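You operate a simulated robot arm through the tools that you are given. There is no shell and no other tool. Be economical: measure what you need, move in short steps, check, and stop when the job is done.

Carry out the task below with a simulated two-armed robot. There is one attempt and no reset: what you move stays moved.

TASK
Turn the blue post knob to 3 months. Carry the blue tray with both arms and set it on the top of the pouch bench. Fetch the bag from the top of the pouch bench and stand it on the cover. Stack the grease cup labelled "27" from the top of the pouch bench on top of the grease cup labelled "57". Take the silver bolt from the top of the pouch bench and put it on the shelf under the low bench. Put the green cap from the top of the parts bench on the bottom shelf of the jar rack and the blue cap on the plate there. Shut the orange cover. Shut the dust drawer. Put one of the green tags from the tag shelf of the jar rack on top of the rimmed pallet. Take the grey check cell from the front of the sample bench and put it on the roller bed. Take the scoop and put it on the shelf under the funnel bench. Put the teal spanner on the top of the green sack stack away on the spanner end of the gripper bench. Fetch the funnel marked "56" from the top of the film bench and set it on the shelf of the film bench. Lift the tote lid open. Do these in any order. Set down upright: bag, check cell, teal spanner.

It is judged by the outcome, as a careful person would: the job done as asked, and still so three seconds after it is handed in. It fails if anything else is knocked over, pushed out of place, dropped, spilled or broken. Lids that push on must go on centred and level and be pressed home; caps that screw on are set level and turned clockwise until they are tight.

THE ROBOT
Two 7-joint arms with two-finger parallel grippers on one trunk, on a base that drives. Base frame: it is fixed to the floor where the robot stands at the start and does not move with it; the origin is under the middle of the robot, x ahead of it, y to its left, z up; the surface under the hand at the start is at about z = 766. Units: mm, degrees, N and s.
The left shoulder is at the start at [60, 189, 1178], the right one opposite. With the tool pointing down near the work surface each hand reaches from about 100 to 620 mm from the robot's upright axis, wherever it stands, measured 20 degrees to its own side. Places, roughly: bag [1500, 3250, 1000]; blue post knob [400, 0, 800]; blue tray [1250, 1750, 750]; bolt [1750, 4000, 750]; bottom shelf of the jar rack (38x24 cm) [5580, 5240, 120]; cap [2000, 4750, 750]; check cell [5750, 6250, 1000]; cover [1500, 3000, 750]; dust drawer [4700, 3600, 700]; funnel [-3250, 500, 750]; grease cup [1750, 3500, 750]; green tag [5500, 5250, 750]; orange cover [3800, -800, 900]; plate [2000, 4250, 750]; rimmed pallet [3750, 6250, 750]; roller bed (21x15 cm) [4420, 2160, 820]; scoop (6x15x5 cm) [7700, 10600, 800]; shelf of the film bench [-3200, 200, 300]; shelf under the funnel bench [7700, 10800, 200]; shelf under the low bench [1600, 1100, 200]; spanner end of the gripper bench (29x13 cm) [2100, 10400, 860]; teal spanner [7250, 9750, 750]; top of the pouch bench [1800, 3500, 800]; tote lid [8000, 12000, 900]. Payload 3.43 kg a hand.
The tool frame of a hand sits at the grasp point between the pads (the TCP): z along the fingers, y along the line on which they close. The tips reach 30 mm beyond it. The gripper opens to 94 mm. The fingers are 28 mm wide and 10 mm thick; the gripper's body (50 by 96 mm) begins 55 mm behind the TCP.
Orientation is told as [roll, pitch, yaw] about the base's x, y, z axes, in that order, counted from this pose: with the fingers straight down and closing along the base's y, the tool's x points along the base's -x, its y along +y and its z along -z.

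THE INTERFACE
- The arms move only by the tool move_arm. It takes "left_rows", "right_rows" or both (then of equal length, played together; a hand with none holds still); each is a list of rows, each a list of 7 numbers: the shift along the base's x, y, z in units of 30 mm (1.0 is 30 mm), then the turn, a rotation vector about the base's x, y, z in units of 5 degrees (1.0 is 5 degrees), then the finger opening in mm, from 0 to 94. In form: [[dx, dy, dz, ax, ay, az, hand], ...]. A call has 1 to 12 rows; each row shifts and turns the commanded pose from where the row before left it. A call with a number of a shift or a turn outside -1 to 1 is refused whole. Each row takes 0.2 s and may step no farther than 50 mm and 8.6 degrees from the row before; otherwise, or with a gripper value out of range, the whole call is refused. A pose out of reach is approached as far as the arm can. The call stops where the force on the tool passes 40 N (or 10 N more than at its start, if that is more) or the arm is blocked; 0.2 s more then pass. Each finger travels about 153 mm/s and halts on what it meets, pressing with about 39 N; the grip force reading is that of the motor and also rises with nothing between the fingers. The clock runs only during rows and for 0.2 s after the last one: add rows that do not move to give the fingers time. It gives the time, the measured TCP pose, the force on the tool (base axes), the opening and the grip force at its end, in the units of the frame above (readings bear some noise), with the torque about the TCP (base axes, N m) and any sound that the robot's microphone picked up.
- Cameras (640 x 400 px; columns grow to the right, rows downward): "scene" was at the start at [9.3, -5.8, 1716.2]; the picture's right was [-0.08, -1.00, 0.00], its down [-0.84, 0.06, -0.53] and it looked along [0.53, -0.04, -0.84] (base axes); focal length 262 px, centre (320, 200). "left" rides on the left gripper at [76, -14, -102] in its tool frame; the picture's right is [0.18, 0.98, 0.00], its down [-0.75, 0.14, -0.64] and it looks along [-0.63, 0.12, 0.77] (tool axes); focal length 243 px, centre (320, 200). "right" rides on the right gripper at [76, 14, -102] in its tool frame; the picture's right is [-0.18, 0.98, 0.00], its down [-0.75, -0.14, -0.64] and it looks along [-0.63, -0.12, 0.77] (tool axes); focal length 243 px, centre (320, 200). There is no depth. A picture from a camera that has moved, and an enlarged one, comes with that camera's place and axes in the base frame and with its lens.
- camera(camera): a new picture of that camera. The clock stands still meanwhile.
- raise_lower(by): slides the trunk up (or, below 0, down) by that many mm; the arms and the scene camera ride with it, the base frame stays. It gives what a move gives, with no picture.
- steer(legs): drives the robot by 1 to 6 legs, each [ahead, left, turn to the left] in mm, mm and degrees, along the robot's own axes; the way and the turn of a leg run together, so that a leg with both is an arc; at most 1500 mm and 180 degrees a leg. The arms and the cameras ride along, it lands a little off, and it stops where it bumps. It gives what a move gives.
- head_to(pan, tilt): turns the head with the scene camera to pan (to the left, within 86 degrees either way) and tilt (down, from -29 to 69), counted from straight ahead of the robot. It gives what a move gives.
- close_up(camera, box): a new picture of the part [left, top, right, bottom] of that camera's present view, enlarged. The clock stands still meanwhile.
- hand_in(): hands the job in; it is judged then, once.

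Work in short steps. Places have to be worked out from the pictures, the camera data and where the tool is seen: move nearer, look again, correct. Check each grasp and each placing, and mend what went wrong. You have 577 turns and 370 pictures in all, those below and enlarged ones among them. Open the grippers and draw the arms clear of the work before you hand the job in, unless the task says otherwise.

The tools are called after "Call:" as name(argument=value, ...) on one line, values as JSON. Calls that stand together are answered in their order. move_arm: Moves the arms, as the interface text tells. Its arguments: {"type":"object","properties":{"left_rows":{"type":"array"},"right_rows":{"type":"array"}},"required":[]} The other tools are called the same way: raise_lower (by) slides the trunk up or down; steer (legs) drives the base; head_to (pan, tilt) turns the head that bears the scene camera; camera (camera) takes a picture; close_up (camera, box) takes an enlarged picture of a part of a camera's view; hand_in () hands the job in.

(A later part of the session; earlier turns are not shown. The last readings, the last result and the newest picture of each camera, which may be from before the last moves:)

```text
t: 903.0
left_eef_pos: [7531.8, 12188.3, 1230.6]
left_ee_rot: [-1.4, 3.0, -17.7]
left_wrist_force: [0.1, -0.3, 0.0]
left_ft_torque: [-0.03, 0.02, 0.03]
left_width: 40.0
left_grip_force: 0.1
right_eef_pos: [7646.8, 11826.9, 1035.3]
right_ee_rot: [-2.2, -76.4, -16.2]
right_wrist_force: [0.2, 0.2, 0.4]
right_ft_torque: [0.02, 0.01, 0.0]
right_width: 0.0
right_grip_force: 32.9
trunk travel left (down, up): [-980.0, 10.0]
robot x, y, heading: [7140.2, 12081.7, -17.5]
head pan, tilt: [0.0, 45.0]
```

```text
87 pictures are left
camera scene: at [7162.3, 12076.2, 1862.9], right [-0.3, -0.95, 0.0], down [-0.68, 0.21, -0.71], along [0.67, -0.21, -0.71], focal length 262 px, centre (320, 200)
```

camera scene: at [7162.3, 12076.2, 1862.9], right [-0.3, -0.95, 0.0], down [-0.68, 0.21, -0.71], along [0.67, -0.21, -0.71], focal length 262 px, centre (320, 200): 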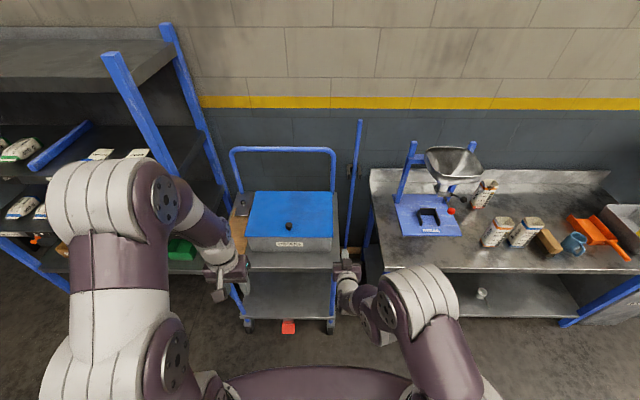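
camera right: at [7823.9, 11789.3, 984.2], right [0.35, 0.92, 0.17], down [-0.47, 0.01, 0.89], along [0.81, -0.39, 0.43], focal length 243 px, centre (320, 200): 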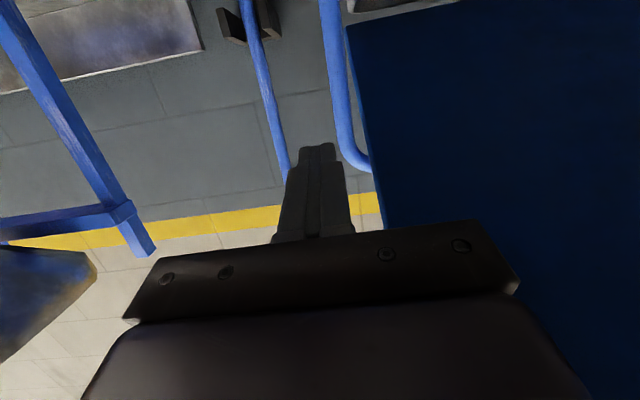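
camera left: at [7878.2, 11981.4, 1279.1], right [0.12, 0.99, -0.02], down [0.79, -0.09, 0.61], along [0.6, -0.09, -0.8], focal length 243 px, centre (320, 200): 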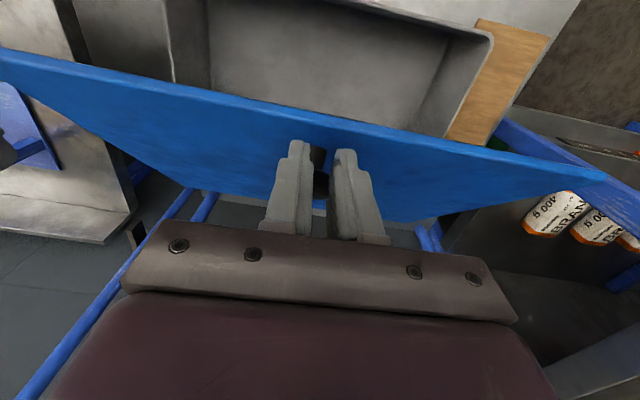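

Lid is shut again, tote undisturbed. Set the right hand: tilt up ~10° more, extend 40 mm; lower the trunk 110 and shift left 226.

Call:
move_arm(right_rows=[[0.6, -0.2, 0, -0.3, -0.954, 0, 0], [0.6, -0.2, 0, -0.3, -0.954, 0, 0], [0.4, -0.1, 0, -0.1, -0.3, 0, 0]])

Call:
raise_lower(by=-110)

Call:
steer(legs=[[0, 226, 0]])

Call:
camera(camera="scene")

Call:
camera(camera="right")

```text
t: 903.8
left_eef_pos: [7530.2, 12188.9, 1230.6]
left_ee_rot: [-1.4, 2.9, -17.7]
left_wrist_force: [0.2, -0.1, -0.4]
left_ft_torque: [-0.02, -0.02, -0.02]
left_width: 40.1
left_grip_force: 0.1
right_eef_pos: [7718.3, 11809.2, 1046.6]
right_ee_rot: [-4.1, -84.8, -14.0]
right_wrist_force: [-0.1, 0.2, 0.6]
right_ft_torque: [-0.01, -0.02, -0.03]
right_width: 0.0
right_grip_force: 32.9
right hand out of reach, approached as far as the arm can: row 1, 2, 3
trunk travel left (down, up): [-980.0, 10.0]
robot x, y, heading: [7138.0, 12084.6, -17.9]
head pan, tilt: [0.0, 45.0]
```

```text
t: 905.3
left_eef_pos: [7529.9, 12188.4, 1120.1]
left_ee_rot: [-1.4, 2.9, -17.6]
left_wrist_force: [0.0, 0.2, -0.8]
left_ft_torque: [-0.03, 0.02, 0.02]
left_width: 40.0
left_grip_force: 0.1
right_eef_pos: [7716.8, 11809.5, 937.5]
right_ee_rot: [-3.9, -84.6, -14.1]
right_wrist_force: [-0.5, -0.1, -0.8]
right_ft_torque: [0.0, 0.01, 0.01]
right_width: 0.0
right_grip_force: 33.4
trunk travel left (down, up): [-870.0, 120.0]
robot x, y, heading: [7140.3, 12082.1, -17.3]
head pan, tilt: [0.0, 45.0]
```

```text
t: 907.0
left_eef_pos: [7599.0, 12404.4, 1120.8]
left_ee_rot: [-1.4, 3.0, -17.7]
left_wrist_force: [-0.5, 0.7, 0.3]
left_ft_torque: [0.01, 0.03, 0.05]
left_width: 39.9
left_grip_force: 0.0
right_eef_pos: [7786.5, 12026.6, 937.0]
right_ee_rot: [-3.7, -84.6, -14.5]
right_wrist_force: [-0.5, 0.5, -0.6]
right_ft_torque: [0.0, -0.01, 0.02]
right_width: 0.0
right_grip_force: 33.2
trunk travel left (down, up): [-870.0, 120.0]
robot x, y, heading: [7211.2, 12300.0, -17.4]
head pan, tilt: [0.0, 45.0]
```

```text
86 pictures are left
camera scene: at [7228.0, 12293.5, 1752.9], right [-0.3, -0.95, 0.0], down [-0.67, 0.21, -0.71], along [0.67, -0.21, -0.71], focal length 262 px, centre (320, 200)
```

scene: 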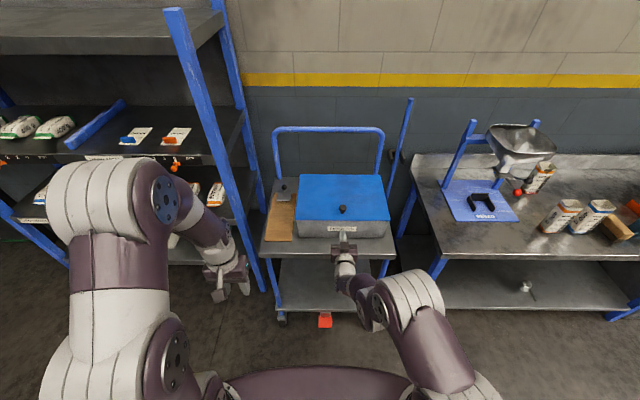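

```text
85 pictures are left
camera right: at [7688.2, 12073.5, 869.7], right [0.32, 0.93, 0.18], down [-0.58, 0.05, 0.81], along [0.75, -0.37, 0.56], focal length 243 px, centre (320, 200)
```

right: 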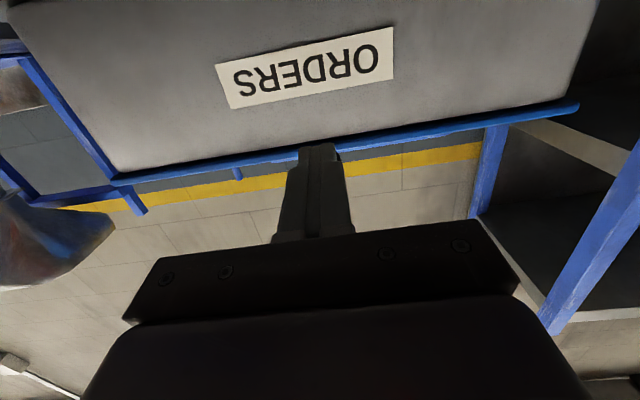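

The tips face the lid's lip. Lower 22 mm and drive forward until just under the lip.

Call:
raise_lower(by=-24)

Call:
steer(legs=[[38, 0, 0]])

Call:
camera(camera="right")

```text
t: 907.7
left_eef_pos: [7598.5, 12406.2, 1096.6]
left_ee_rot: [-1.5, 2.9, -17.6]
left_wrist_force: [0.8, 0.3, 0.3]
left_ft_torque: [-0.02, 0.0, 0.03]
left_width: 39.9
left_grip_force: 0.0
right_eef_pos: [7786.6, 12027.2, 913.0]
right_ee_rot: [-4.4, -84.6, -13.7]
right_wrist_force: [-0.3, -0.3, -0.5]
right_ft_torque: [0.0, 0.02, 0.0]
right_width: 0.2
right_grip_force: 33.5
trunk travel left (down, up): [-846.0, 144.0]
robot x, y, heading: [7205.8, 12299.6, -17.6]
head pan, tilt: [0.0, 45.0]
```

```text
t: 908.5
left_eef_pos: [7631.6, 12395.9, 1097.5]
left_ee_rot: [-1.4, 2.8, -17.7]
left_wrist_force: [-0.2, -0.1, -0.2]
left_ft_torque: [0.0, -0.05, 0.02]
left_width: 40.1
left_grip_force: 0.0
right_eef_pos: [7819.9, 12016.6, 914.1]
right_ee_rot: [-4.2, -84.7, -14.1]
right_wrist_force: [0.2, 0.2, 0.4]
right_ft_torque: [-0.02, 0.02, 0.0]
right_width: 0.0
right_grip_force: 32.8
trunk travel left (down, up): [-846.0, 144.0]
robot x, y, heading: [7242.9, 12290.4, -17.6]
head pan, tilt: [0.0, 45.0]
```

```text
84 pictures are left
camera right: at [7721.4, 12062.8, 847.7], right [0.32, 0.93, 0.18], down [-0.59, 0.05, 0.81], along [0.74, -0.36, 0.56], focal length 243 px, centre (320, 200)
```

right: 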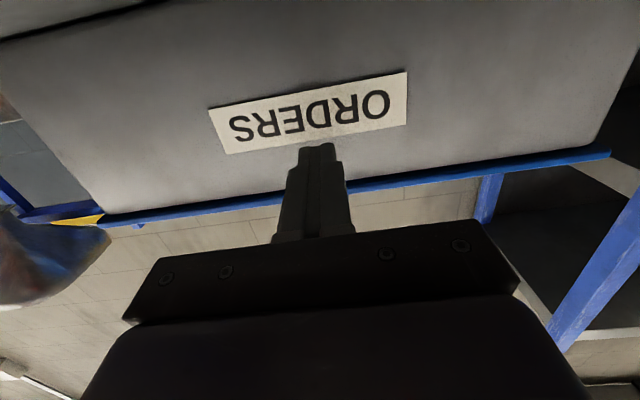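

Move 12 mm further under the lip, then lift 35 mm with the trunk.

Call:
steer(legs=[[13, 0, 0]])

Call:
raise_lower(by=35)

Call:
camera(camera="right")

Call:
close_up(camera="scene", box=[260, 120, 420, 280])

```text
t: 909.3
left_eef_pos: [7646.6, 12390.4, 1097.4]
left_ee_rot: [-1.5, 2.9, -17.8]
left_wrist_force: [0.0, -0.4, -0.1]
left_ft_torque: [0.04, 0.02, 0.05]
left_width: 40.0
left_grip_force: 0.1
right_eef_pos: [7833.9, 12010.8, 911.2]
right_ee_rot: [-4.5, -84.5, -13.6]
right_wrist_force: [-13.1, 5.6, -0.8]
right_ft_torque: [-0.11, -0.1, 0.02]
right_width: 0.0
right_grip_force: 33.2
trunk travel left (down, up): [-846.0, 144.0]
robot x, y, heading: [7256.9, 12286.1, -17.3]
head pan, tilt: [0.0, 45.0]
```

```text
t: 910.1
left_eef_pos: [7646.7, 12390.6, 1131.4]
left_ee_rot: [-1.5, 2.9, -17.7]
left_wrist_force: [-0.6, 0.1, 0.2]
left_ft_torque: [0.0, -0.02, -0.01]
left_width: 40.1
left_grip_force: 0.1
right_eef_pos: [7834.9, 12010.1, 947.7]
right_ee_rot: [-4.3, -84.6, -13.9]
right_wrist_force: [0.5, -0.3, 0.0]
right_ft_torque: [-0.01, 0.0, 0.03]
right_width: 0.3
right_grip_force: 33.2
trunk travel left (down, up): [-881.0, 109.0]
robot x, y, heading: [7257.9, 12284.2, -17.7]
head pan, tilt: [0.0, 45.0]
```

```text
83 pictures are left
camera right: at [7736.3, 12058.3, 881.1], right [0.32, 0.93, 0.18], down [-0.58, 0.05, 0.81], along [0.75, -0.37, 0.56], focal length 243 px, centre (320, 200)
```

right: 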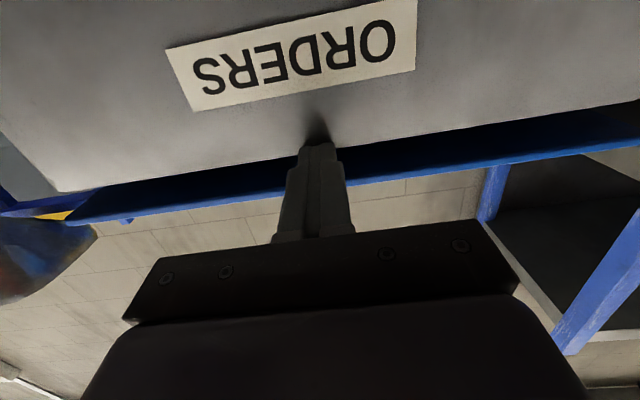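

```text
2.50 times, centred on (340, 200) of scene
camera zoom: at [7276.0, 12279.4, 1764.1], right [-0.3, -0.95, 0.0], down [-0.67, 0.21, -0.71], along [0.67, -0.21, -0.71], focal length 656 px, centre (270, 200)
```

zoom: 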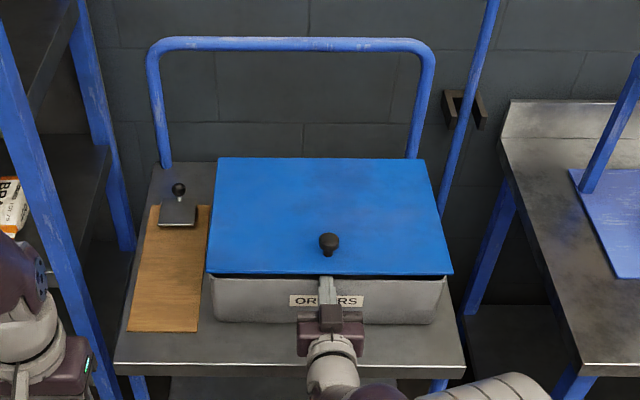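

It works: the lid is lifted off. Continue: lift 40 mm more, then forward.

Call:
raise_lower(by=35)

Call:
steer(legs=[[30, 0, 0]])

Call:
camera(camera="right")

Call:
close_up(camera="scene", box=[260, 120, 420, 280])

```text
t: 910.9
left_eef_pos: [7648.5, 12390.1, 1167.0]
left_ee_rot: [-1.4, 3.0, -17.7]
left_wrist_force: [-0.6, -0.2, 1.1]
left_ft_torque: [-0.02, -0.02, 0.01]
left_width: 39.8
left_grip_force: 0.0
right_eef_pos: [7834.8, 12011.7, 982.5]
right_ee_rot: [-4.3, -84.4, -13.7]
right_wrist_force: [-1.6, 0.6, -0.3]
right_ft_torque: [0.02, 0.02, 0.0]
right_width: 0.1
right_grip_force: 33.1
trunk travel left (down, up): [-916.0, 74.0]
robot x, y, heading: [7255.2, 12287.8, -17.5]
head pan, tilt: [0.0, 45.0]
```

```text
t: 911.7
left_eef_pos: [7669.9, 12382.9, 1168.9]
left_ee_rot: [-1.4, 2.7, -17.7]
left_wrist_force: [-0.4, 0.0, 0.3]
left_ft_torque: [-0.01, -0.06, 0.0]
left_width: 40.1
left_grip_force: 0.0
right_eef_pos: [7858.3, 12003.2, 984.0]
right_ee_rot: [-4.7, -84.6, -13.5]
right_wrist_force: [-3.0, 1.4, -0.7]
right_ft_torque: [0.08, 0.15, 0.01]
right_width: 0.2
right_grip_force: 33.3
trunk travel left (down, up): [-916.0, 74.0]
robot x, y, heading: [7286.9, 12279.0, -17.8]
head pan, tilt: [0.0, 45.0]
```

```text
81 pictures are left
camera right: at [7760.2, 12050.5, 917.4], right [0.32, 0.93, 0.18], down [-0.58, 0.05, 0.81], along [0.74, -0.36, 0.56], focal length 243 px, centre (320, 200)
```

right: 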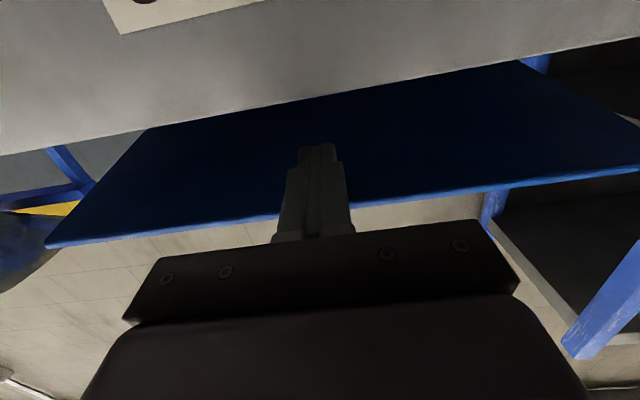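

```text
2.50 times, centred on (340, 200) of scene
camera zoom: at [7297.2, 12272.3, 1799.1], right [-0.3, -0.95, 0.0], down [-0.67, 0.21, -0.71], along [0.68, -0.21, -0.7], focal length 656 px, centre (270, 200)
```

zoom: 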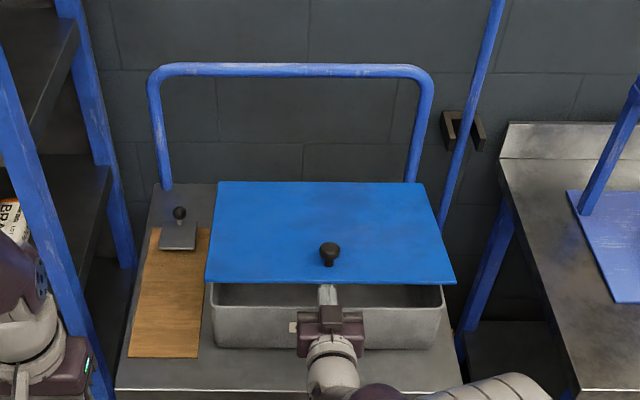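

Lid well supported. Lift 70 mm more (trunk limit), then drive forward 60.

Call:
raise_lower(by=72)

Call:
move_arm(right_rows=[[0, 0, 0.5, 0, 0, 0, 0], [0, 0, 0.5, 0, 0, 0, 0], [0, 0, 0.5, 0, 0, 0, 0]])

Call:
camera(camera="right")

Call:
close_up(camera="scene", box=[260, 120, 420, 280])

```text
t: 912.8
left_eef_pos: [7675.1, 12381.5, 1238.8]
left_ee_rot: [-1.4, 2.9, -17.8]
left_wrist_force: [-0.2, -0.3, 0.2]
left_ft_torque: [0.01, -0.02, -0.01]
left_width: 39.9
left_grip_force: 0.0
right_eef_pos: [7861.8, 12002.4, 1053.5]
right_ee_rot: [-4.4, -84.4, -13.7]
right_wrist_force: [0.4, 0.0, -0.9]
right_ft_torque: [0.01, 0.01, -0.02]
right_width: 0.2
right_grip_force: 33.0
trunk travel left (down, up): [-988.0, 2.0]
robot x, y, heading: [7284.5, 12278.3, -17.7]
head pan, tilt: [0.0, 45.0]
```

```text
t: 913.6
left_eef_pos: [7675.4, 12381.8, 1238.5]
left_ee_rot: [-1.5, 2.9, -17.6]
left_wrist_force: [0.0, -0.1, 0.1]
left_ft_torque: [-0.03, -0.02, 0.04]
left_width: 40.0
left_grip_force: 0.1
right_eef_pos: [7863.0, 12001.7, 1096.2]
right_ee_rot: [-4.5, -84.4, -13.6]
right_wrist_force: [-0.3, -0.7, 0.2]
right_ft_torque: [0.04, -0.01, 0.02]
right_width: 0.0
right_grip_force: 32.5
trunk travel left (down, up): [-988.0, 2.0]
robot x, y, heading: [7278.9, 12275.3, -17.6]
head pan, tilt: [0.0, 45.0]
```

```text
79 pictures are left
camera right: at [7763.9, 12049.1, 1030.6], right [0.32, 0.93, 0.18], down [-0.58, 0.05, 0.81], along [0.75, -0.37, 0.55], focal length 243 px, centre (320, 200)
```

right: 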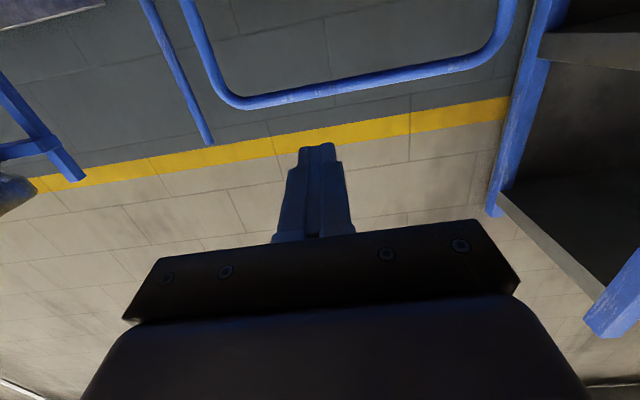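

```text
2.50 times, centred on (340, 200) of scene
camera zoom: at [7304.9, 12270.1, 1870.9], right [-0.3, -0.95, 0.0], down [-0.67, 0.21, -0.71], along [0.67, -0.21, -0.71], focal length 656 px, centre (270, 200)
```

zoom: 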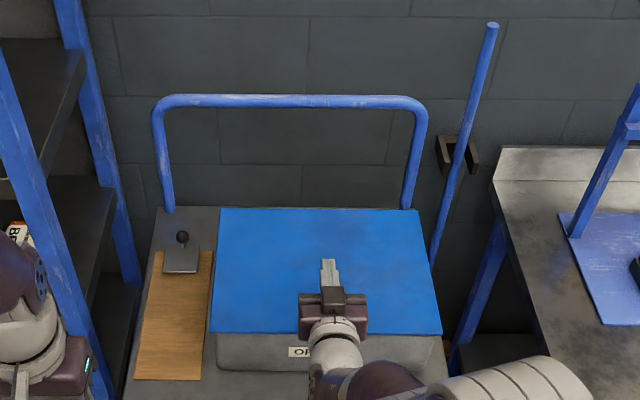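

The finger slipped out because the lid's edge moved away as it rose. Restart: back, lower, re-engage; this time go much further in before lifting.

Call:
steer(legs=[[-75, 0, 0]])

Call:
move_arm(right_rows=[[0, 0, -0.5, 0, 0, 0, 0], [0, 0, -0.5, 0, 0, 0, 0], [0, 0, -0.45, 0, 0, 0, 0]])

Call:
raise_lower(by=-141)

Call:
camera(camera="right")

```text
t: 914.7
left_eef_pos: [7609.4, 12401.3, 1236.5]
left_ee_rot: [-1.4, 3.2, -17.7]
left_wrist_force: [0.7, -0.3, 0.1]
left_ft_torque: [-0.02, 0.03, 0.04]
left_width: 40.0
left_grip_force: 0.1
right_eef_pos: [7797.5, 12023.1, 1094.3]
right_ee_rot: [-4.3, -84.1, -14.0]
right_wrist_force: [0.4, -0.5, -0.6]
right_ft_torque: [0.01, 0.03, 0.01]
right_width: 0.0
right_grip_force: 32.5
trunk travel left (down, up): [-988.0, 2.0]
robot x, y, heading: [7215.4, 12299.2, -17.7]
head pan, tilt: [0.0, 45.0]
```

```text
t: 915.5
left_eef_pos: [7602.4, 12405.1, 1239.6]
left_ee_rot: [-1.4, 2.8, -17.6]
left_wrist_force: [-0.9, 0.5, 0.0]
left_ft_torque: [-0.03, -0.03, 0.02]
left_width: 39.8
left_grip_force: 0.1
right_eef_pos: [7789.2, 12026.4, 1054.8]
right_ee_rot: [-4.3, -84.6, -13.8]
right_wrist_force: [-0.7, 0.0, 0.3]
right_ft_torque: [-0.04, 0.02, 0.03]
right_width: 0.0
right_grip_force: 32.9
trunk travel left (down, up): [-988.0, 2.0]
robot x, y, heading: [7211.7, 12300.2, -17.5]
head pan, tilt: [0.0, 45.0]
```

```text
t: 917.1
left_eef_pos: [7604.7, 12403.8, 1097.6]
left_ee_rot: [-1.3, 3.0, -17.6]
left_wrist_force: [-0.2, 0.2, -0.2]
left_ft_torque: [-0.03, 0.0, -0.02]
left_width: 40.1
left_grip_force: 0.0
right_eef_pos: [7792.4, 12025.1, 912.9]
right_ee_rot: [-4.5, -84.4, -13.8]
right_wrist_force: [0.5, -0.2, -0.3]
right_ft_torque: [-0.05, 0.02, 0.0]
right_width: 0.0
right_grip_force: 33.0
trunk travel left (down, up): [-847.0, 143.0]
robot x, y, heading: [7213.8, 12300.7, -17.5]
head pan, tilt: [0.0, 45.0]
```

```text
77 pictures are left
camera right: at [7692.9, 12072.5, 846.3], right [0.32, 0.93, 0.18], down [-0.58, 0.05, 0.81], along [0.75, -0.37, 0.55], focal length 243 px, centre (320, 200)
```

right: 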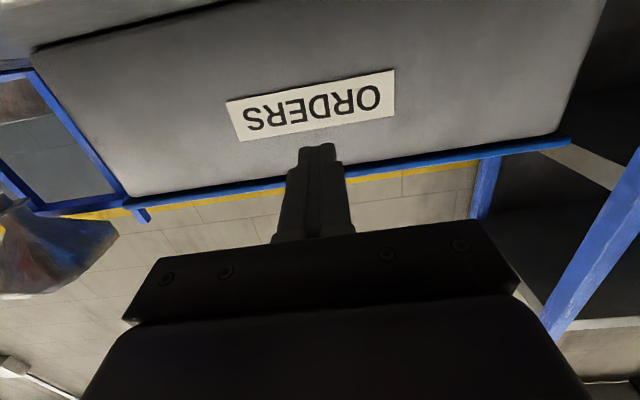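

Call:
steer(legs=[[47, 0, 0]])

Call:
raise_lower(by=64)

Call:
steer(legs=[[45, 0, 0]])

Call:
camera(camera="right")

Call:
close_up(camera="scene", box=[260, 120, 420, 280])

```text
t: 918.2
left_eef_pos: [7650.2, 12390.2, 1096.5]
left_ee_rot: [-1.3, 3.0, -17.7]
left_wrist_force: [0.4, -0.1, 0.4]
left_ft_torque: [-0.01, 0.04, -0.02]
left_width: 39.9
left_grip_force: 0.0
right_eef_pos: [7832.4, 12013.4, 913.5]
right_ee_rot: [-6.1, -85.0, -12.1]
right_wrist_force: [0.4, 0.0, 0.4]
right_ft_torque: [-0.01, -0.03, -0.01]
right_width: 0.1
right_grip_force: 33.4
trunk travel left (down, up): [-847.0, 143.0]
robot x, y, heading: [7259.7, 12283.2, -17.6]
head pan, tilt: [0.0, 45.0]
stopped in leg 1: the force on the tool passed its limit at 166 N (the readings are from after the stop); the commanded pose is now the measured one
```

```text
t: 919.2
left_eef_pos: [7648.4, 12391.0, 1160.8]
left_ee_rot: [-1.4, 3.0, -17.7]
left_wrist_force: [0.0, 0.3, -1.0]
left_ft_torque: [-0.02, -0.03, 0.03]
left_width: 39.8
left_grip_force: 0.1
right_eef_pos: [7831.3, 12014.7, 977.2]
right_ee_rot: [-6.2, -85.1, -11.8]
right_wrist_force: [0.6, -0.3, -0.2]
right_ft_torque: [0.01, 0.0, -0.03]
right_width: 0.1
right_grip_force: 32.8
trunk travel left (down, up): [-911.0, 79.0]
robot x, y, heading: [7257.5, 12285.8, -17.4]
head pan, tilt: [0.0, 45.0]
```

```text
t: 920.1
left_eef_pos: [7673.3, 12381.5, 1163.6]
left_ee_rot: [-1.4, 2.6, -17.8]
left_wrist_force: [0.3, 0.0, -0.9]
left_ft_torque: [-0.01, 0.03, 0.01]
left_width: 40.1
left_grip_force: 0.1
right_eef_pos: [7853.1, 12006.7, 979.5]
right_ee_rot: [-10.2, -85.9, -8.0]
right_wrist_force: [-22.2, 5.6, 15.1]
right_ft_torque: [-0.27, -0.53, -0.17]
right_width: 0.0
right_grip_force: 33.0
trunk travel left (down, up): [-911.0, 79.0]
robot x, y, heading: [7291.3, 12274.4, -17.7]
head pan, tilt: [0.0, 45.0]
stopped in leg 1: the force on the tool passed its limit at 180 N (the readings are from after the stop); the commanded pose is now the measured one
```

```text
76 pictures are left
camera right: at [7755.5, 12052.3, 909.6], right [0.32, 0.93, 0.17], down [-0.6, 0.06, 0.8], along [0.73, -0.36, 0.58], focal length 243 px, centre (320, 200)
```

right: 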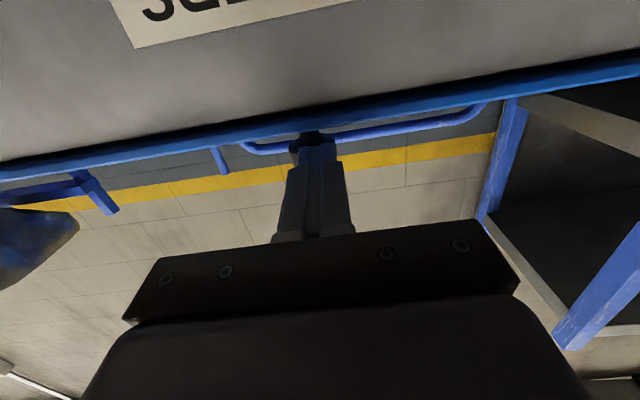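

```text
2.50 times, centred on (340, 200) of scene
camera zoom: at [7298.9, 12272.0, 1794.0], right [-0.3, -0.95, 0.0], down [-0.67, 0.21, -0.71], along [0.68, -0.22, -0.7], focal length 656 px, centre (270, 200)
```

zoom: 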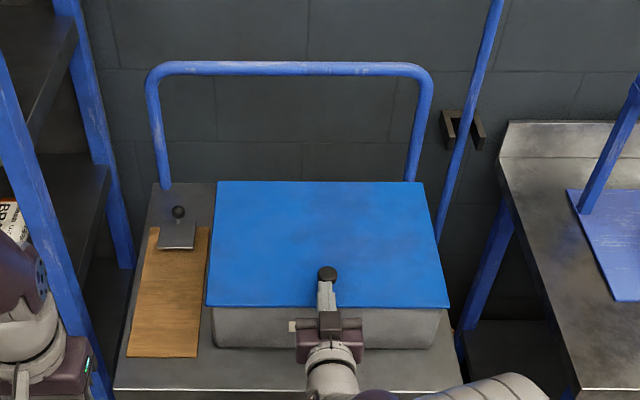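

The base pushes too hard; use the arm for fine motion. Back off, lower again, and tilt the fingertips slightly upward.

Call:
steer(legs=[[-90, 0, 0]])

Call:
raise_lower(by=-66)

Call:
move_arm(right_rows=[[0, 0, -0.1, -0.3, -0.95, 0, 0], [0, 0, -0.2, -0.2, -0.6, 0, 0], [0, 0, 0, 0, 0, 0, 0]])

Call:
camera(camera="right")

Call:
camera(camera="scene")

```text
t: 921.2
left_eef_pos: [7594.2, 12406.1, 1160.4]
left_ee_rot: [-1.5, 3.0, -18.1]
left_wrist_force: [-0.3, 0.2, -1.1]
left_ft_torque: [-0.04, 0.03, -0.02]
left_width: 39.8
left_grip_force: 0.0
right_eef_pos: [7771.8, 12030.8, 975.1]
right_ee_rot: [-9.2, -85.4, -9.1]
right_wrist_force: [-0.3, 0.0, -0.2]
right_ft_torque: [0.01, -0.02, 0.0]
right_width: 0.0
right_grip_force: 32.7
trunk travel left (down, up): [-911.0, 79.0]
robot x, y, heading: [7200.4, 12302.9, -17.8]
head pan, tilt: [0.0, 45.0]
```

```text
t: 922.3
left_eef_pos: [7594.3, 12404.7, 1094.5]
left_ee_rot: [-1.3, 2.9, -17.9]
left_wrist_force: [-0.1, 0.3, -0.1]
left_ft_torque: [-0.01, 0.03, 0.0]
left_width: 40.0
left_grip_force: 0.1
right_eef_pos: [7771.8, 12030.3, 908.4]
right_ee_rot: [-9.1, -85.4, -9.1]
right_wrist_force: [0.0, 0.7, 0.7]
right_ft_torque: [-0.01, 0.03, 0.04]
right_width: 0.0
right_grip_force: 33.5
trunk travel left (down, up): [-845.0, 145.0]
robot x, y, heading: [7199.8, 12300.9, -17.7]
head pan, tilt: [0.0, 45.0]
```

```text
t: 923.1
left_eef_pos: [7592.7, 12405.3, 1095.5]
left_ee_rot: [-1.3, 2.8, -18.1]
left_wrist_force: [-0.2, -0.7, 0.0]
left_ft_torque: [0.01, 0.01, 0.01]
left_width: 40.1
left_grip_force: 0.0
right_eef_pos: [7770.8, 12031.3, 910.3]
right_ee_rot: [-9.2, -85.5, -9.0]
right_wrist_force: [-0.1, -0.3, -0.6]
right_ft_torque: [0.0, -0.01, 0.02]
right_width: 0.0
right_grip_force: 32.8
right hand out of reach, approached as far as the arm can: row 1, 2
trunk travel left (down, up): [-845.0, 145.0]
robot x, y, heading: [7201.4, 12304.0, -17.8]
head pan, tilt: [0.0, 45.0]
```

```text
74 pictures are left
camera right: at [7673.1, 12077.2, 840.8], right [0.32, 0.93, 0.17], down [-0.59, 0.06, 0.8], along [0.74, -0.36, 0.57], focal length 243 px, centre (320, 200)
```

right: 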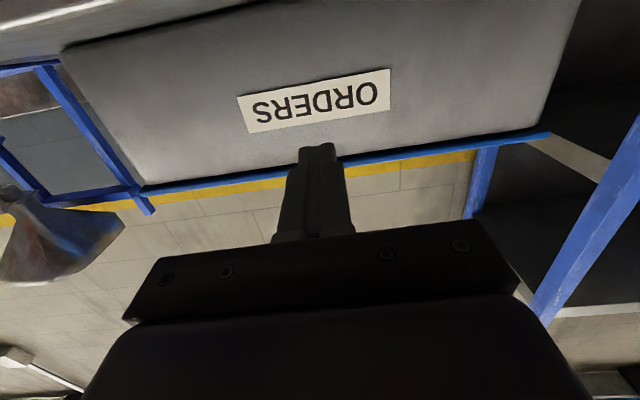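

```text
73 pictures are left
camera scene: at [7221.3, 12296.6, 1728.0], right [-0.31, -0.95, 0.0], down [-0.67, 0.22, -0.71], along [0.67, -0.22, -0.71], focal length 262 px, centre (320, 200)
```

scene: 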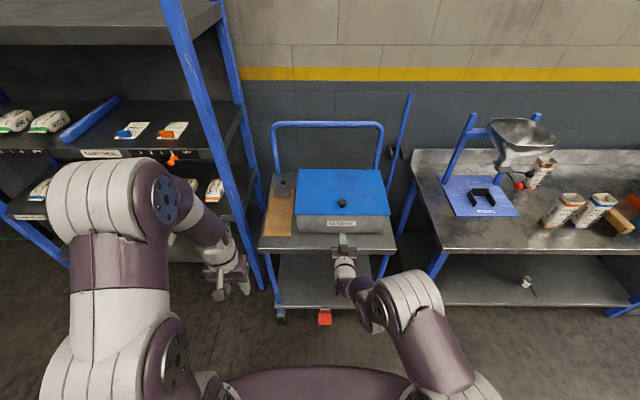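

Advance with the arm gently toward contact with the tote wall under the lip.

Call:
move_arm(right_rows=[[0.6, -0.19, 0, 0, 0, 0, 0], [0.6, -0.19, 0, 0, 0, 0, 0], [0.5, -0.16, 0, 0, 0, 0, 0], [0.2, -0.06, 0, 0, 0, 0, 0], [0.1, -0.03, 0, 0, 0, 0, 0], [0.1, -0.03, 0, 0, 0, 0, 0], [0.1, -0.03, 0, 0, 0, 0, 0], [0.1, -0.03, 0, 0, 0, 0, 0], [0.1, -0.03, 0, 0, 0, 0, 0]])

Call:
camera(camera="right")

```text
t: 925.0
left_eef_pos: [7588.2, 12407.4, 1098.4]
left_ee_rot: [-1.4, 2.7, -18.1]
left_wrist_force: [0.4, -0.3, -0.4]
left_ft_torque: [-0.03, 0.0, -0.05]
left_width: 40.1
left_grip_force: 0.0
right_eef_pos: [7833.3, 12010.6, 909.3]
right_ee_rot: [-10.1, -85.3, -7.9]
right_wrist_force: [-24.2, 7.1, 12.5]
right_ft_torque: [-0.13, -0.65, -0.02]
right_width: 0.0
right_grip_force: 32.4
trunk travel left (down, up): [-845.0, 145.0]
robot x, y, heading: [7201.5, 12306.5, -17.8]
head pan, tilt: [0.0, 45.0]
stopped in row 9 (right hand): the force on the tool passed its limit at 43 N (the readings are from after the stop); the commanded pose is now the measured one
```

```text
72 pictures are left
camera right: at [7735.6, 12057.5, 841.4], right [0.32, 0.93, 0.17], down [-0.59, 0.06, 0.8], along [0.74, -0.36, 0.57], focal length 243 px, centre (320, 200)
```

right: 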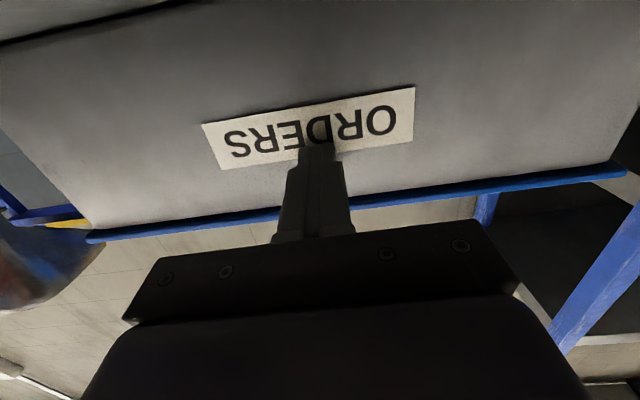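

Contact. Now lift with the arm, keeping slight forward pressure.

Call:
move_arm(right_rows=[[0, 0, 0.35, 0, 0, 0, 0], [0.03, -0.01, 0.35, 0, 0, 0, 0], [0.05, -0.015, 0.35, 0, 0, 0, 0], [0.05, -0.015, 0.35, 0, 0, 0, 0], [0.08, -0.02, 0.3, 0, 0, 0, 0]])

Call:
camera(camera="right")

```text
t: 925.6
left_eef_pos: [7591.5, 12405.8, 1096.6]
left_ee_rot: [-1.4, 2.8, -18.0]
left_wrist_force: [-0.2, 0.1, -1.5]
left_ft_torque: [-0.02, 0.01, -0.01]
left_width: 40.1
left_grip_force: 0.1
right_eef_pos: [7832.6, 12011.4, 911.5]
right_ee_rot: [-9.7, -83.6, -8.4]
right_wrist_force: [-4.1, 2.9, -1.1]
right_ft_torque: [-0.05, -0.01, 0.09]
right_width: 0.0
right_grip_force: 33.2
trunk travel left (down, up): [-845.0, 145.0]
robot x, y, heading: [7201.3, 12304.0, -17.9]
head pan, tilt: [0.0, 45.0]
stopped in row 2 (right hand): the force on the tool passed its limit at 52 N (the readings are from after the stop); the commanded pose is now the measured one
```

```text
71 pictures are left
camera right: at [7732.9, 12057.4, 846.7], right [0.32, 0.93, 0.16], down [-0.57, 0.05, 0.82], along [0.76, -0.36, 0.54], focal length 243 px, centre (320, 200)
```

right: 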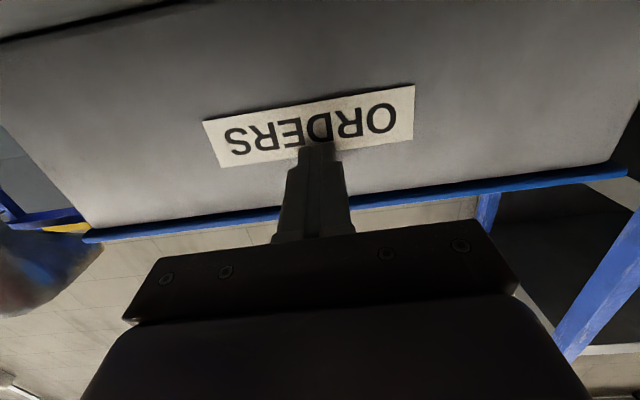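

Too much forward pressure. Back off 3 mm and lift again.

Call:
move_arm(right_rows=[[-0.08, 0.025, 0, 0, 0, 0, 0], [0, 0, 0.3, 0, 0, 0, 0], [0, 0, 0.3, 0, 0, 0, 0], [0, 0, 0.3, 0, 0, 0, 0], [0, 0, 0.3, 0, 0, 0, 0], [0, 0, 0.3, 0, 0, 0, 0]])

Call:
camera(camera="right")

```text
t: 927.0
left_eef_pos: [7592.2, 12405.5, 1095.2]
left_ee_rot: [-1.3, 2.9, -18.0]
left_wrist_force: [0.1, 0.0, 0.0]
left_ft_torque: [0.03, 0.01, -0.01]
left_width: 39.6
left_grip_force: 0.1
right_eef_pos: [7830.6, 12011.3, 956.3]
right_ee_rot: [-9.3, -83.5, -8.8]
right_wrist_force: [0.0, 0.0, -1.8]
right_ft_torque: [-0.01, 0.02, 0.02]
right_width: 0.1
right_grip_force: 33.1
trunk travel left (down, up): [-845.0, 145.0]
robot x, y, heading: [7202.5, 12304.9, -17.9]
head pan, tilt: [0.0, 45.0]
```

```text
70 pictures are left
camera right: at [7731.4, 12056.7, 891.4], right [0.32, 0.93, 0.16], down [-0.57, 0.05, 0.82], along [0.76, -0.36, 0.54], focal length 243 px, centre (320, 200)
```

right: 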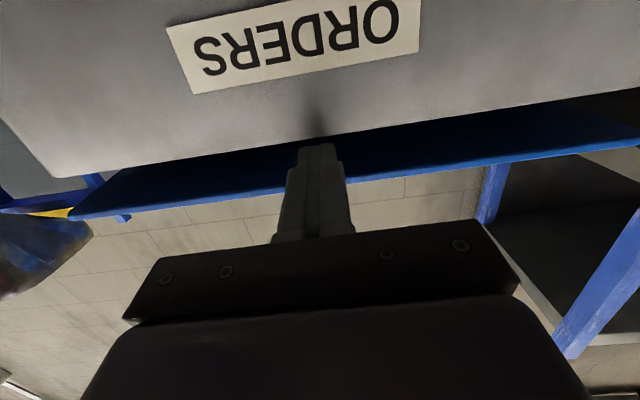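

Lid is riding on the fingers. Lift 25 mm more, then push well in underneath.

Call:
move_arm(right_rows=[[0, 0, 0.4, 0, 0, 0, 0], [0.05, -0.015, 0.4, 0, 0, 0, 0], [0.4, -0.13, 0, 0, 0, 0, 0], [0.4, -0.13, 0, 0, 0, 0, 0], [0.4, -0.13, 0.1, 0, 0, 0, 0], [0.4, -0.13, 0.1, 0, 0, 0, 0], [0.4, -0.13, 0.1, 0, 0, 0, 0]])

Call:
camera(camera="right")

Call:
camera(camera="scene")

```text
t: 928.6
left_eef_pos: [7591.8, 12405.7, 1095.2]
left_ee_rot: [-1.4, 2.9, -18.0]
left_wrist_force: [0.1, 0.0, -0.2]
left_ft_torque: [0.0, -0.03, 0.0]
left_width: 39.8
left_grip_force: 0.1
right_eef_pos: [7893.6, 11990.3, 989.6]
right_ee_rot: [-9.3, -83.5, -8.6]
right_wrist_force: [0.0, -0.2, -1.9]
right_ft_torque: [0.05, 0.03, -0.01]
right_width: 0.0
right_grip_force: 33.1
trunk travel left (down, up): [-845.0, 145.0]
robot x, y, heading: [7201.7, 12305.1, -17.8]
head pan, tilt: [0.0, 45.0]
```

```text
69 pictures are left
camera right: at [7793.5, 12036.6, 924.0], right [0.32, 0.93, 0.16], down [-0.56, 0.05, 0.82], along [0.76, -0.36, 0.54], focal length 243 px, centre (320, 200)
```

right: 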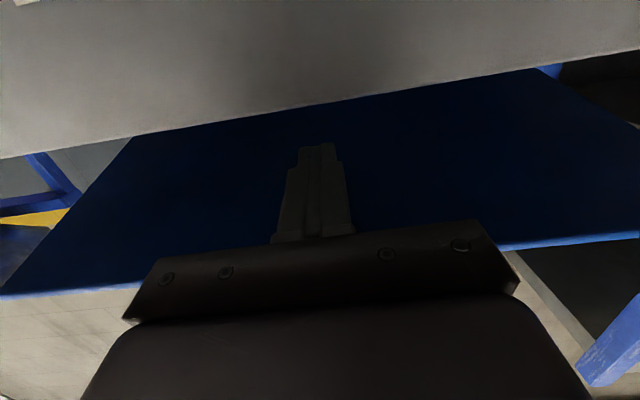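

```text
68 pictures are left
camera scene: at [7221.0, 12296.8, 1727.9], right [-0.31, -0.95, 0.0], down [-0.67, 0.22, -0.71], along [0.67, -0.22, -0.71], focal length 262 px, centre (320, 200)
```

scene: 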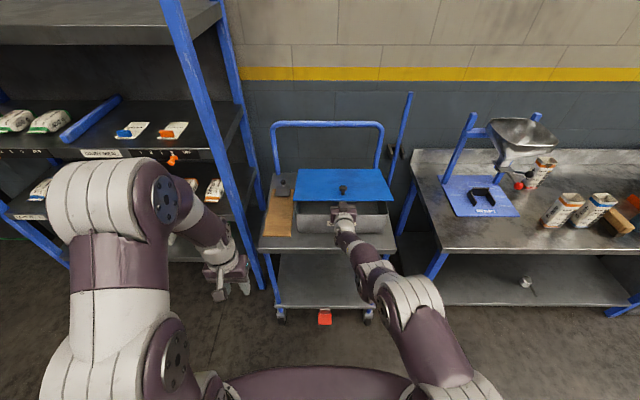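

Fingers are deep under the lid. Lift 110 mm with the trunk, then advance.

Call:
raise_lower(by=110)

Call:
camera(camera="right")

Call:
camera(camera="scene")

```text
t: 930.0
left_eef_pos: [7593.1, 12406.6, 1206.2]
left_ee_rot: [-1.3, 2.9, -18.0]
left_wrist_force: [0.1, 0.0, -0.1]
left_ft_torque: [-0.02, 0.0, -0.01]
left_width: 40.2
left_grip_force: 0.0
right_eef_pos: [7893.6, 11989.5, 1099.1]
right_ee_rot: [-9.4, -83.5, -8.7]
right_wrist_force: [-0.4, 0.7, -1.0]
right_ft_torque: [0.03, -0.05, -0.01]
right_width: 0.0
right_grip_force: 32.8
trunk travel left (down, up): [-955.0, 35.0]
robot x, y, heading: [7199.1, 12303.2, -17.7]
head pan, tilt: [0.0, 45.0]
```

```text
67 pictures are left
camera right: at [7793.3, 12036.7, 1034.4], right [0.32, 0.93, 0.16], down [-0.57, 0.05, 0.82], along [0.76, -0.36, 0.54], focal length 243 px, centre (320, 200)
```

right: 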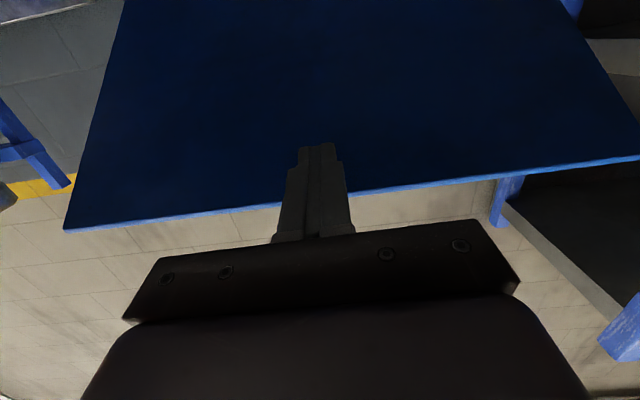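

```text
66 pictures are left
camera scene: at [7220.6, 12297.0, 1837.9], right [-0.31, -0.95, 0.0], down [-0.67, 0.22, -0.71], along [0.67, -0.22, -0.71], focal length 262 px, centre (320, 200)
```

scene: 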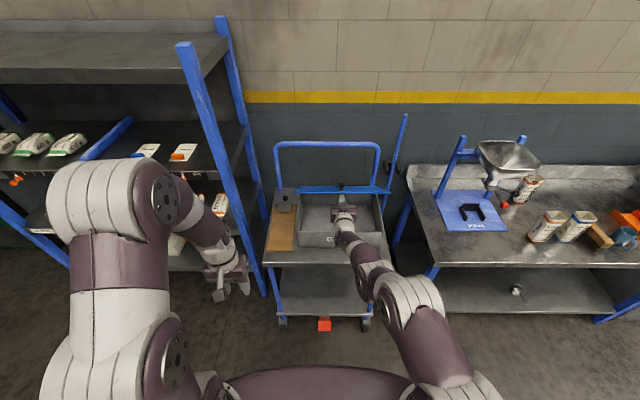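

The lid is up steeply on the fingers. Drive forward 60 mm.

Call:
steer(legs=[[60, 0, 0]])

Call:
camera(camera="right")

Call:
close_up(camera="scene", box=[250, 110, 430, 270])

```text
t: 931.0
left_eef_pos: [7642.0, 12390.0, 1207.5]
left_ee_rot: [-1.4, 2.6, -18.0]
left_wrist_force: [-1.2, 0.1, -0.1]
left_ft_torque: [-0.02, -0.04, 0.0]
left_width: 40.0
left_grip_force: 0.1
right_eef_pos: [7943.9, 11975.2, 1103.2]
right_ee_rot: [-9.8, -83.8, -8.3]
right_wrist_force: [-0.6, 0.2, -0.7]
right_ft_torque: [0.03, 0.01, 0.02]
right_width: 0.2
right_grip_force: 33.1
trunk travel left (down, up): [-955.0, 35.0]
robot x, y, heading: [7260.8, 12289.6, -18.0]
head pan, tilt: [0.0, 45.0]
```

```text
65 pictures are left
camera right: at [7844.3, 12019.8, 1038.0], right [0.32, 0.93, 0.17], down [-0.57, 0.05, 0.82], along [0.75, -0.36, 0.55], focal length 243 px, centre (320, 200)
```

right: 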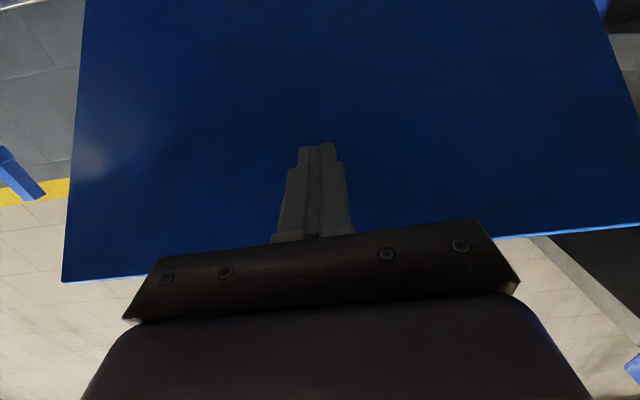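

```text
2.50 times, centred on (340, 190) of scene
camera zoom: at [7267.6, 12281.6, 1838.1], right [-0.31, -0.95, 0.0], down [-0.67, 0.22, -0.71], along [0.68, -0.22, -0.7], focal length 656 px, centre (270, 225)
```

zoom: 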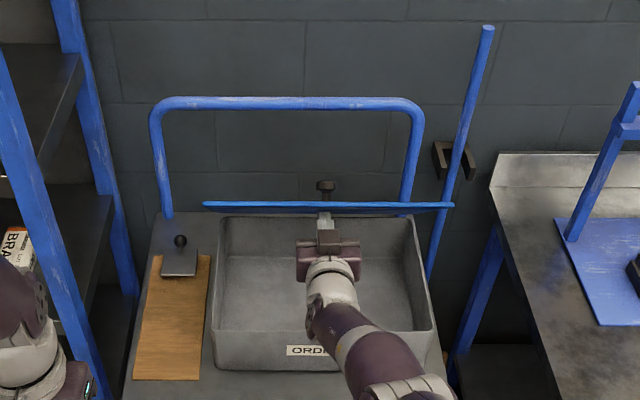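

Continue forward 60.

Call:
steer(legs=[[60, 0, 0]])

Call:
close_up(camera="scene", box=[250, 110, 430, 270])

```text
t: 931.9
left_eef_pos: [7700.3, 12371.5, 1207.1]
left_ee_rot: [-1.4, 2.6, -17.9]
left_wrist_force: [-1.1, 0.0, 0.2]
left_ft_torque: [-0.01, -0.06, 0.02]
left_width: 39.9
left_grip_force: 0.0
right_eef_pos: [8002.4, 11955.7, 1104.2]
right_ee_rot: [-9.7, -83.9, -8.2]
right_wrist_force: [-8.6, 1.2, 1.8]
right_ft_torque: [-0.08, -0.25, 0.01]
right_width: 0.0
right_grip_force: 32.7
trunk travel left (down, up): [-955.0, 35.0]
robot x, y, heading: [7314.8, 12267.8, -17.5]
head pan, tilt: [0.0, 45.0]
```

```text
2.50 times, centred on (340, 190) of scene
camera zoom: at [7327.0, 12262.6, 1838.1], right [-0.3, -0.95, 0.0], down [-0.67, 0.21, -0.71], along [0.68, -0.22, -0.7], focal length 656 px, centre (270, 225)
```

zoom: 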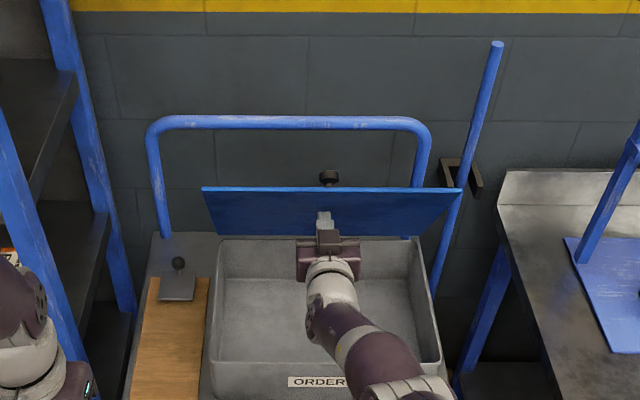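

Continue 45 mm.

Call:
steer(legs=[[45, 0, 0]])

Call:
close_up(camera="scene", box=[250, 110, 430, 270])

```text
t: 932.8
left_eef_pos: [7743.1, 12358.8, 1206.8]
left_ee_rot: [-1.4, 2.6, -17.8]
left_wrist_force: [-0.4, 0.6, 1.5]
left_ft_torque: [-0.04, -0.06, 0.03]
left_width: 40.3
left_grip_force: 0.1
right_eef_pos: [8047.4, 11943.3, 1103.1]
right_ee_rot: [-9.9, -83.7, -8.0]
right_wrist_force: [0.2, 0.5, -0.2]
right_ft_torque: [0.0, 0.05, -0.03]
right_width: 0.2
right_grip_force: 33.1
trunk travel left (down, up): [-955.0, 35.0]
robot x, y, heading: [7363.0, 12247.7, -17.6]
head pan, tilt: [0.0, 45.0]
```

```text
2.50 times, centred on (340, 190) of scene
camera zoom: at [7368.9, 12249.3, 1838.1], right [-0.3, -0.95, 0.0], down [-0.67, 0.21, -0.71], along [0.68, -0.22, -0.7], focal length 656 px, centre (270, 225)
```

zoom: 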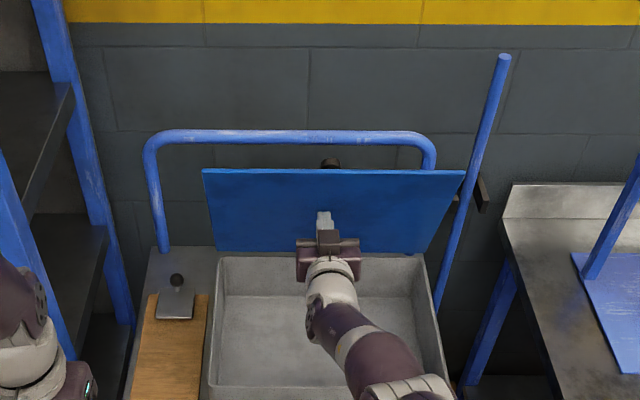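

Force is nil: the lid seems past vertical. Push slightly more with the arm to feel for it.

Call:
move_arm(right_rows=[[0.3, -0.09, 0, 0, 0, 0, 0], [0.3, -0.09, 0, 0, 0, 0, 0], [0.2, -0.06, 0, 0, 0, 0, 0]])

Call:
close_up(camera="scene", box=[250, 110, 430, 270])

Call:
camera(camera="right")

```text
t: 933.6
left_eef_pos: [7750.1, 12356.9, 1204.3]
left_ee_rot: [-1.4, 3.0, -17.9]
left_wrist_force: [-0.1, 0.2, -0.2]
left_ft_torque: [-0.01, 0.0, -0.01]
left_width: 39.8
left_grip_force: 0.1
right_eef_pos: [8076.4, 11933.4, 1098.8]
right_ee_rot: [-9.7, -83.5, -8.3]
right_wrist_force: [0.1, -0.5, -0.2]
right_ft_torque: [0.01, 0.02, 0.01]
right_width: 0.0
right_grip_force: 33.0
trunk travel left (down, up): [-955.0, 35.0]
robot x, y, heading: [7356.5, 12254.5, -17.5]
head pan, tilt: [0.0, 45.0]
```

```text
2.50 times, centred on (340, 190) of scene
camera zoom: at [7379.3, 12246.2, 1837.9], right [-0.3, -0.95, 0.0], down [-0.67, 0.21, -0.71], along [0.67, -0.21, -0.71], focal length 656 px, centre (270, 225)
```

zoom: 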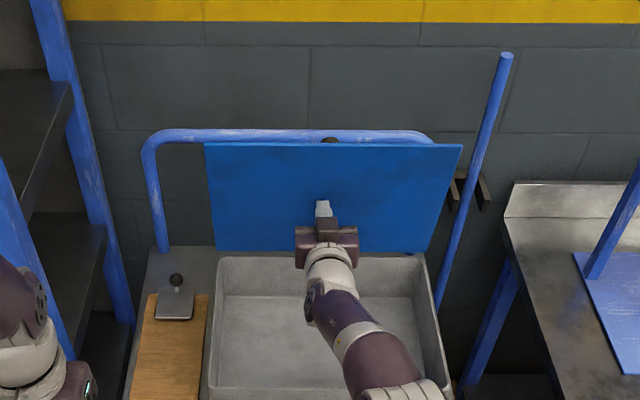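

```text
60 pictures are left
camera right: at [7976.6, 11980.5, 1034.1], right [0.32, 0.93, 0.16], down [-0.57, 0.05, 0.82], along [0.76, -0.36, 0.54], focal length 243 px, centre (320, 200)
```

right: 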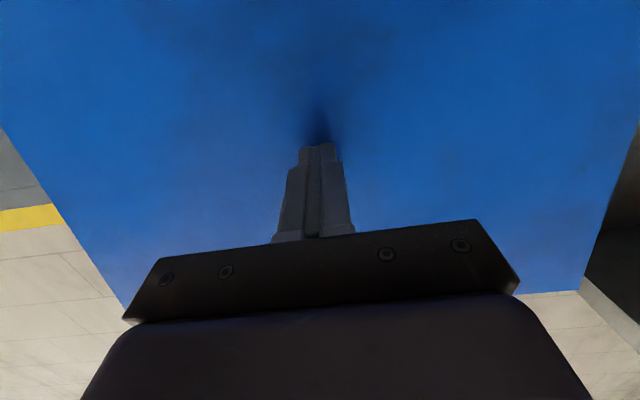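

Keep pushing forward another 50 mm.

Call:
move_arm(right_rows=[[0.4, -0.12, 0.1, 0, 0, 0, 0], [0.4, -0.12, 0.1, 0, 0, 0, 0], [0.4, -0.12, 0.1, 0, 0, 0, 0], [0.3, -0.1, 0, 0, 0, 0, 0], [0, 0, 0, 0, 0, 0, 0]])

Call:
close_up(camera="scene", box=[250, 110, 430, 270])

```text
t: 934.8
left_eef_pos: [7749.3, 12357.2, 1204.7]
left_ee_rot: [-1.4, 2.9, -17.9]
left_wrist_force: [0.2, -1.4, 0.0]
left_ft_torque: [-0.02, 0.02, 0.02]
left_width: 40.2
left_grip_force: 0.0
right_eef_pos: [8086.1, 11935.2, 1110.5]
right_ee_rot: [-9.5, -83.5, -8.5]
right_wrist_force: [0.6, -0.4, -0.1]
right_ft_torque: [0.0, 0.02, -0.01]
right_width: 0.0
right_grip_force: 33.2
right hand out of reach, approached as far as the arm can: row 1, 2, 3, 4
trunk travel left (down, up): [-955.0, 35.0]
robot x, y, heading: [7355.4, 12258.6, -17.6]
head pan, tilt: [0.0, 45.0]
```

```text
2.50 times, centred on (340, 190) of scene
camera zoom: at [7378.0, 12246.4, 1837.9], right [-0.3, -0.95, 0.0], down [-0.67, 0.21, -0.71], along [0.67, -0.21, -0.71], focal length 656 px, centre (270, 225)
```

zoom: 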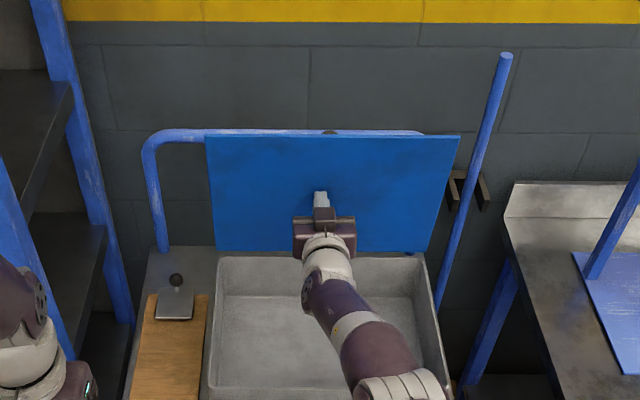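

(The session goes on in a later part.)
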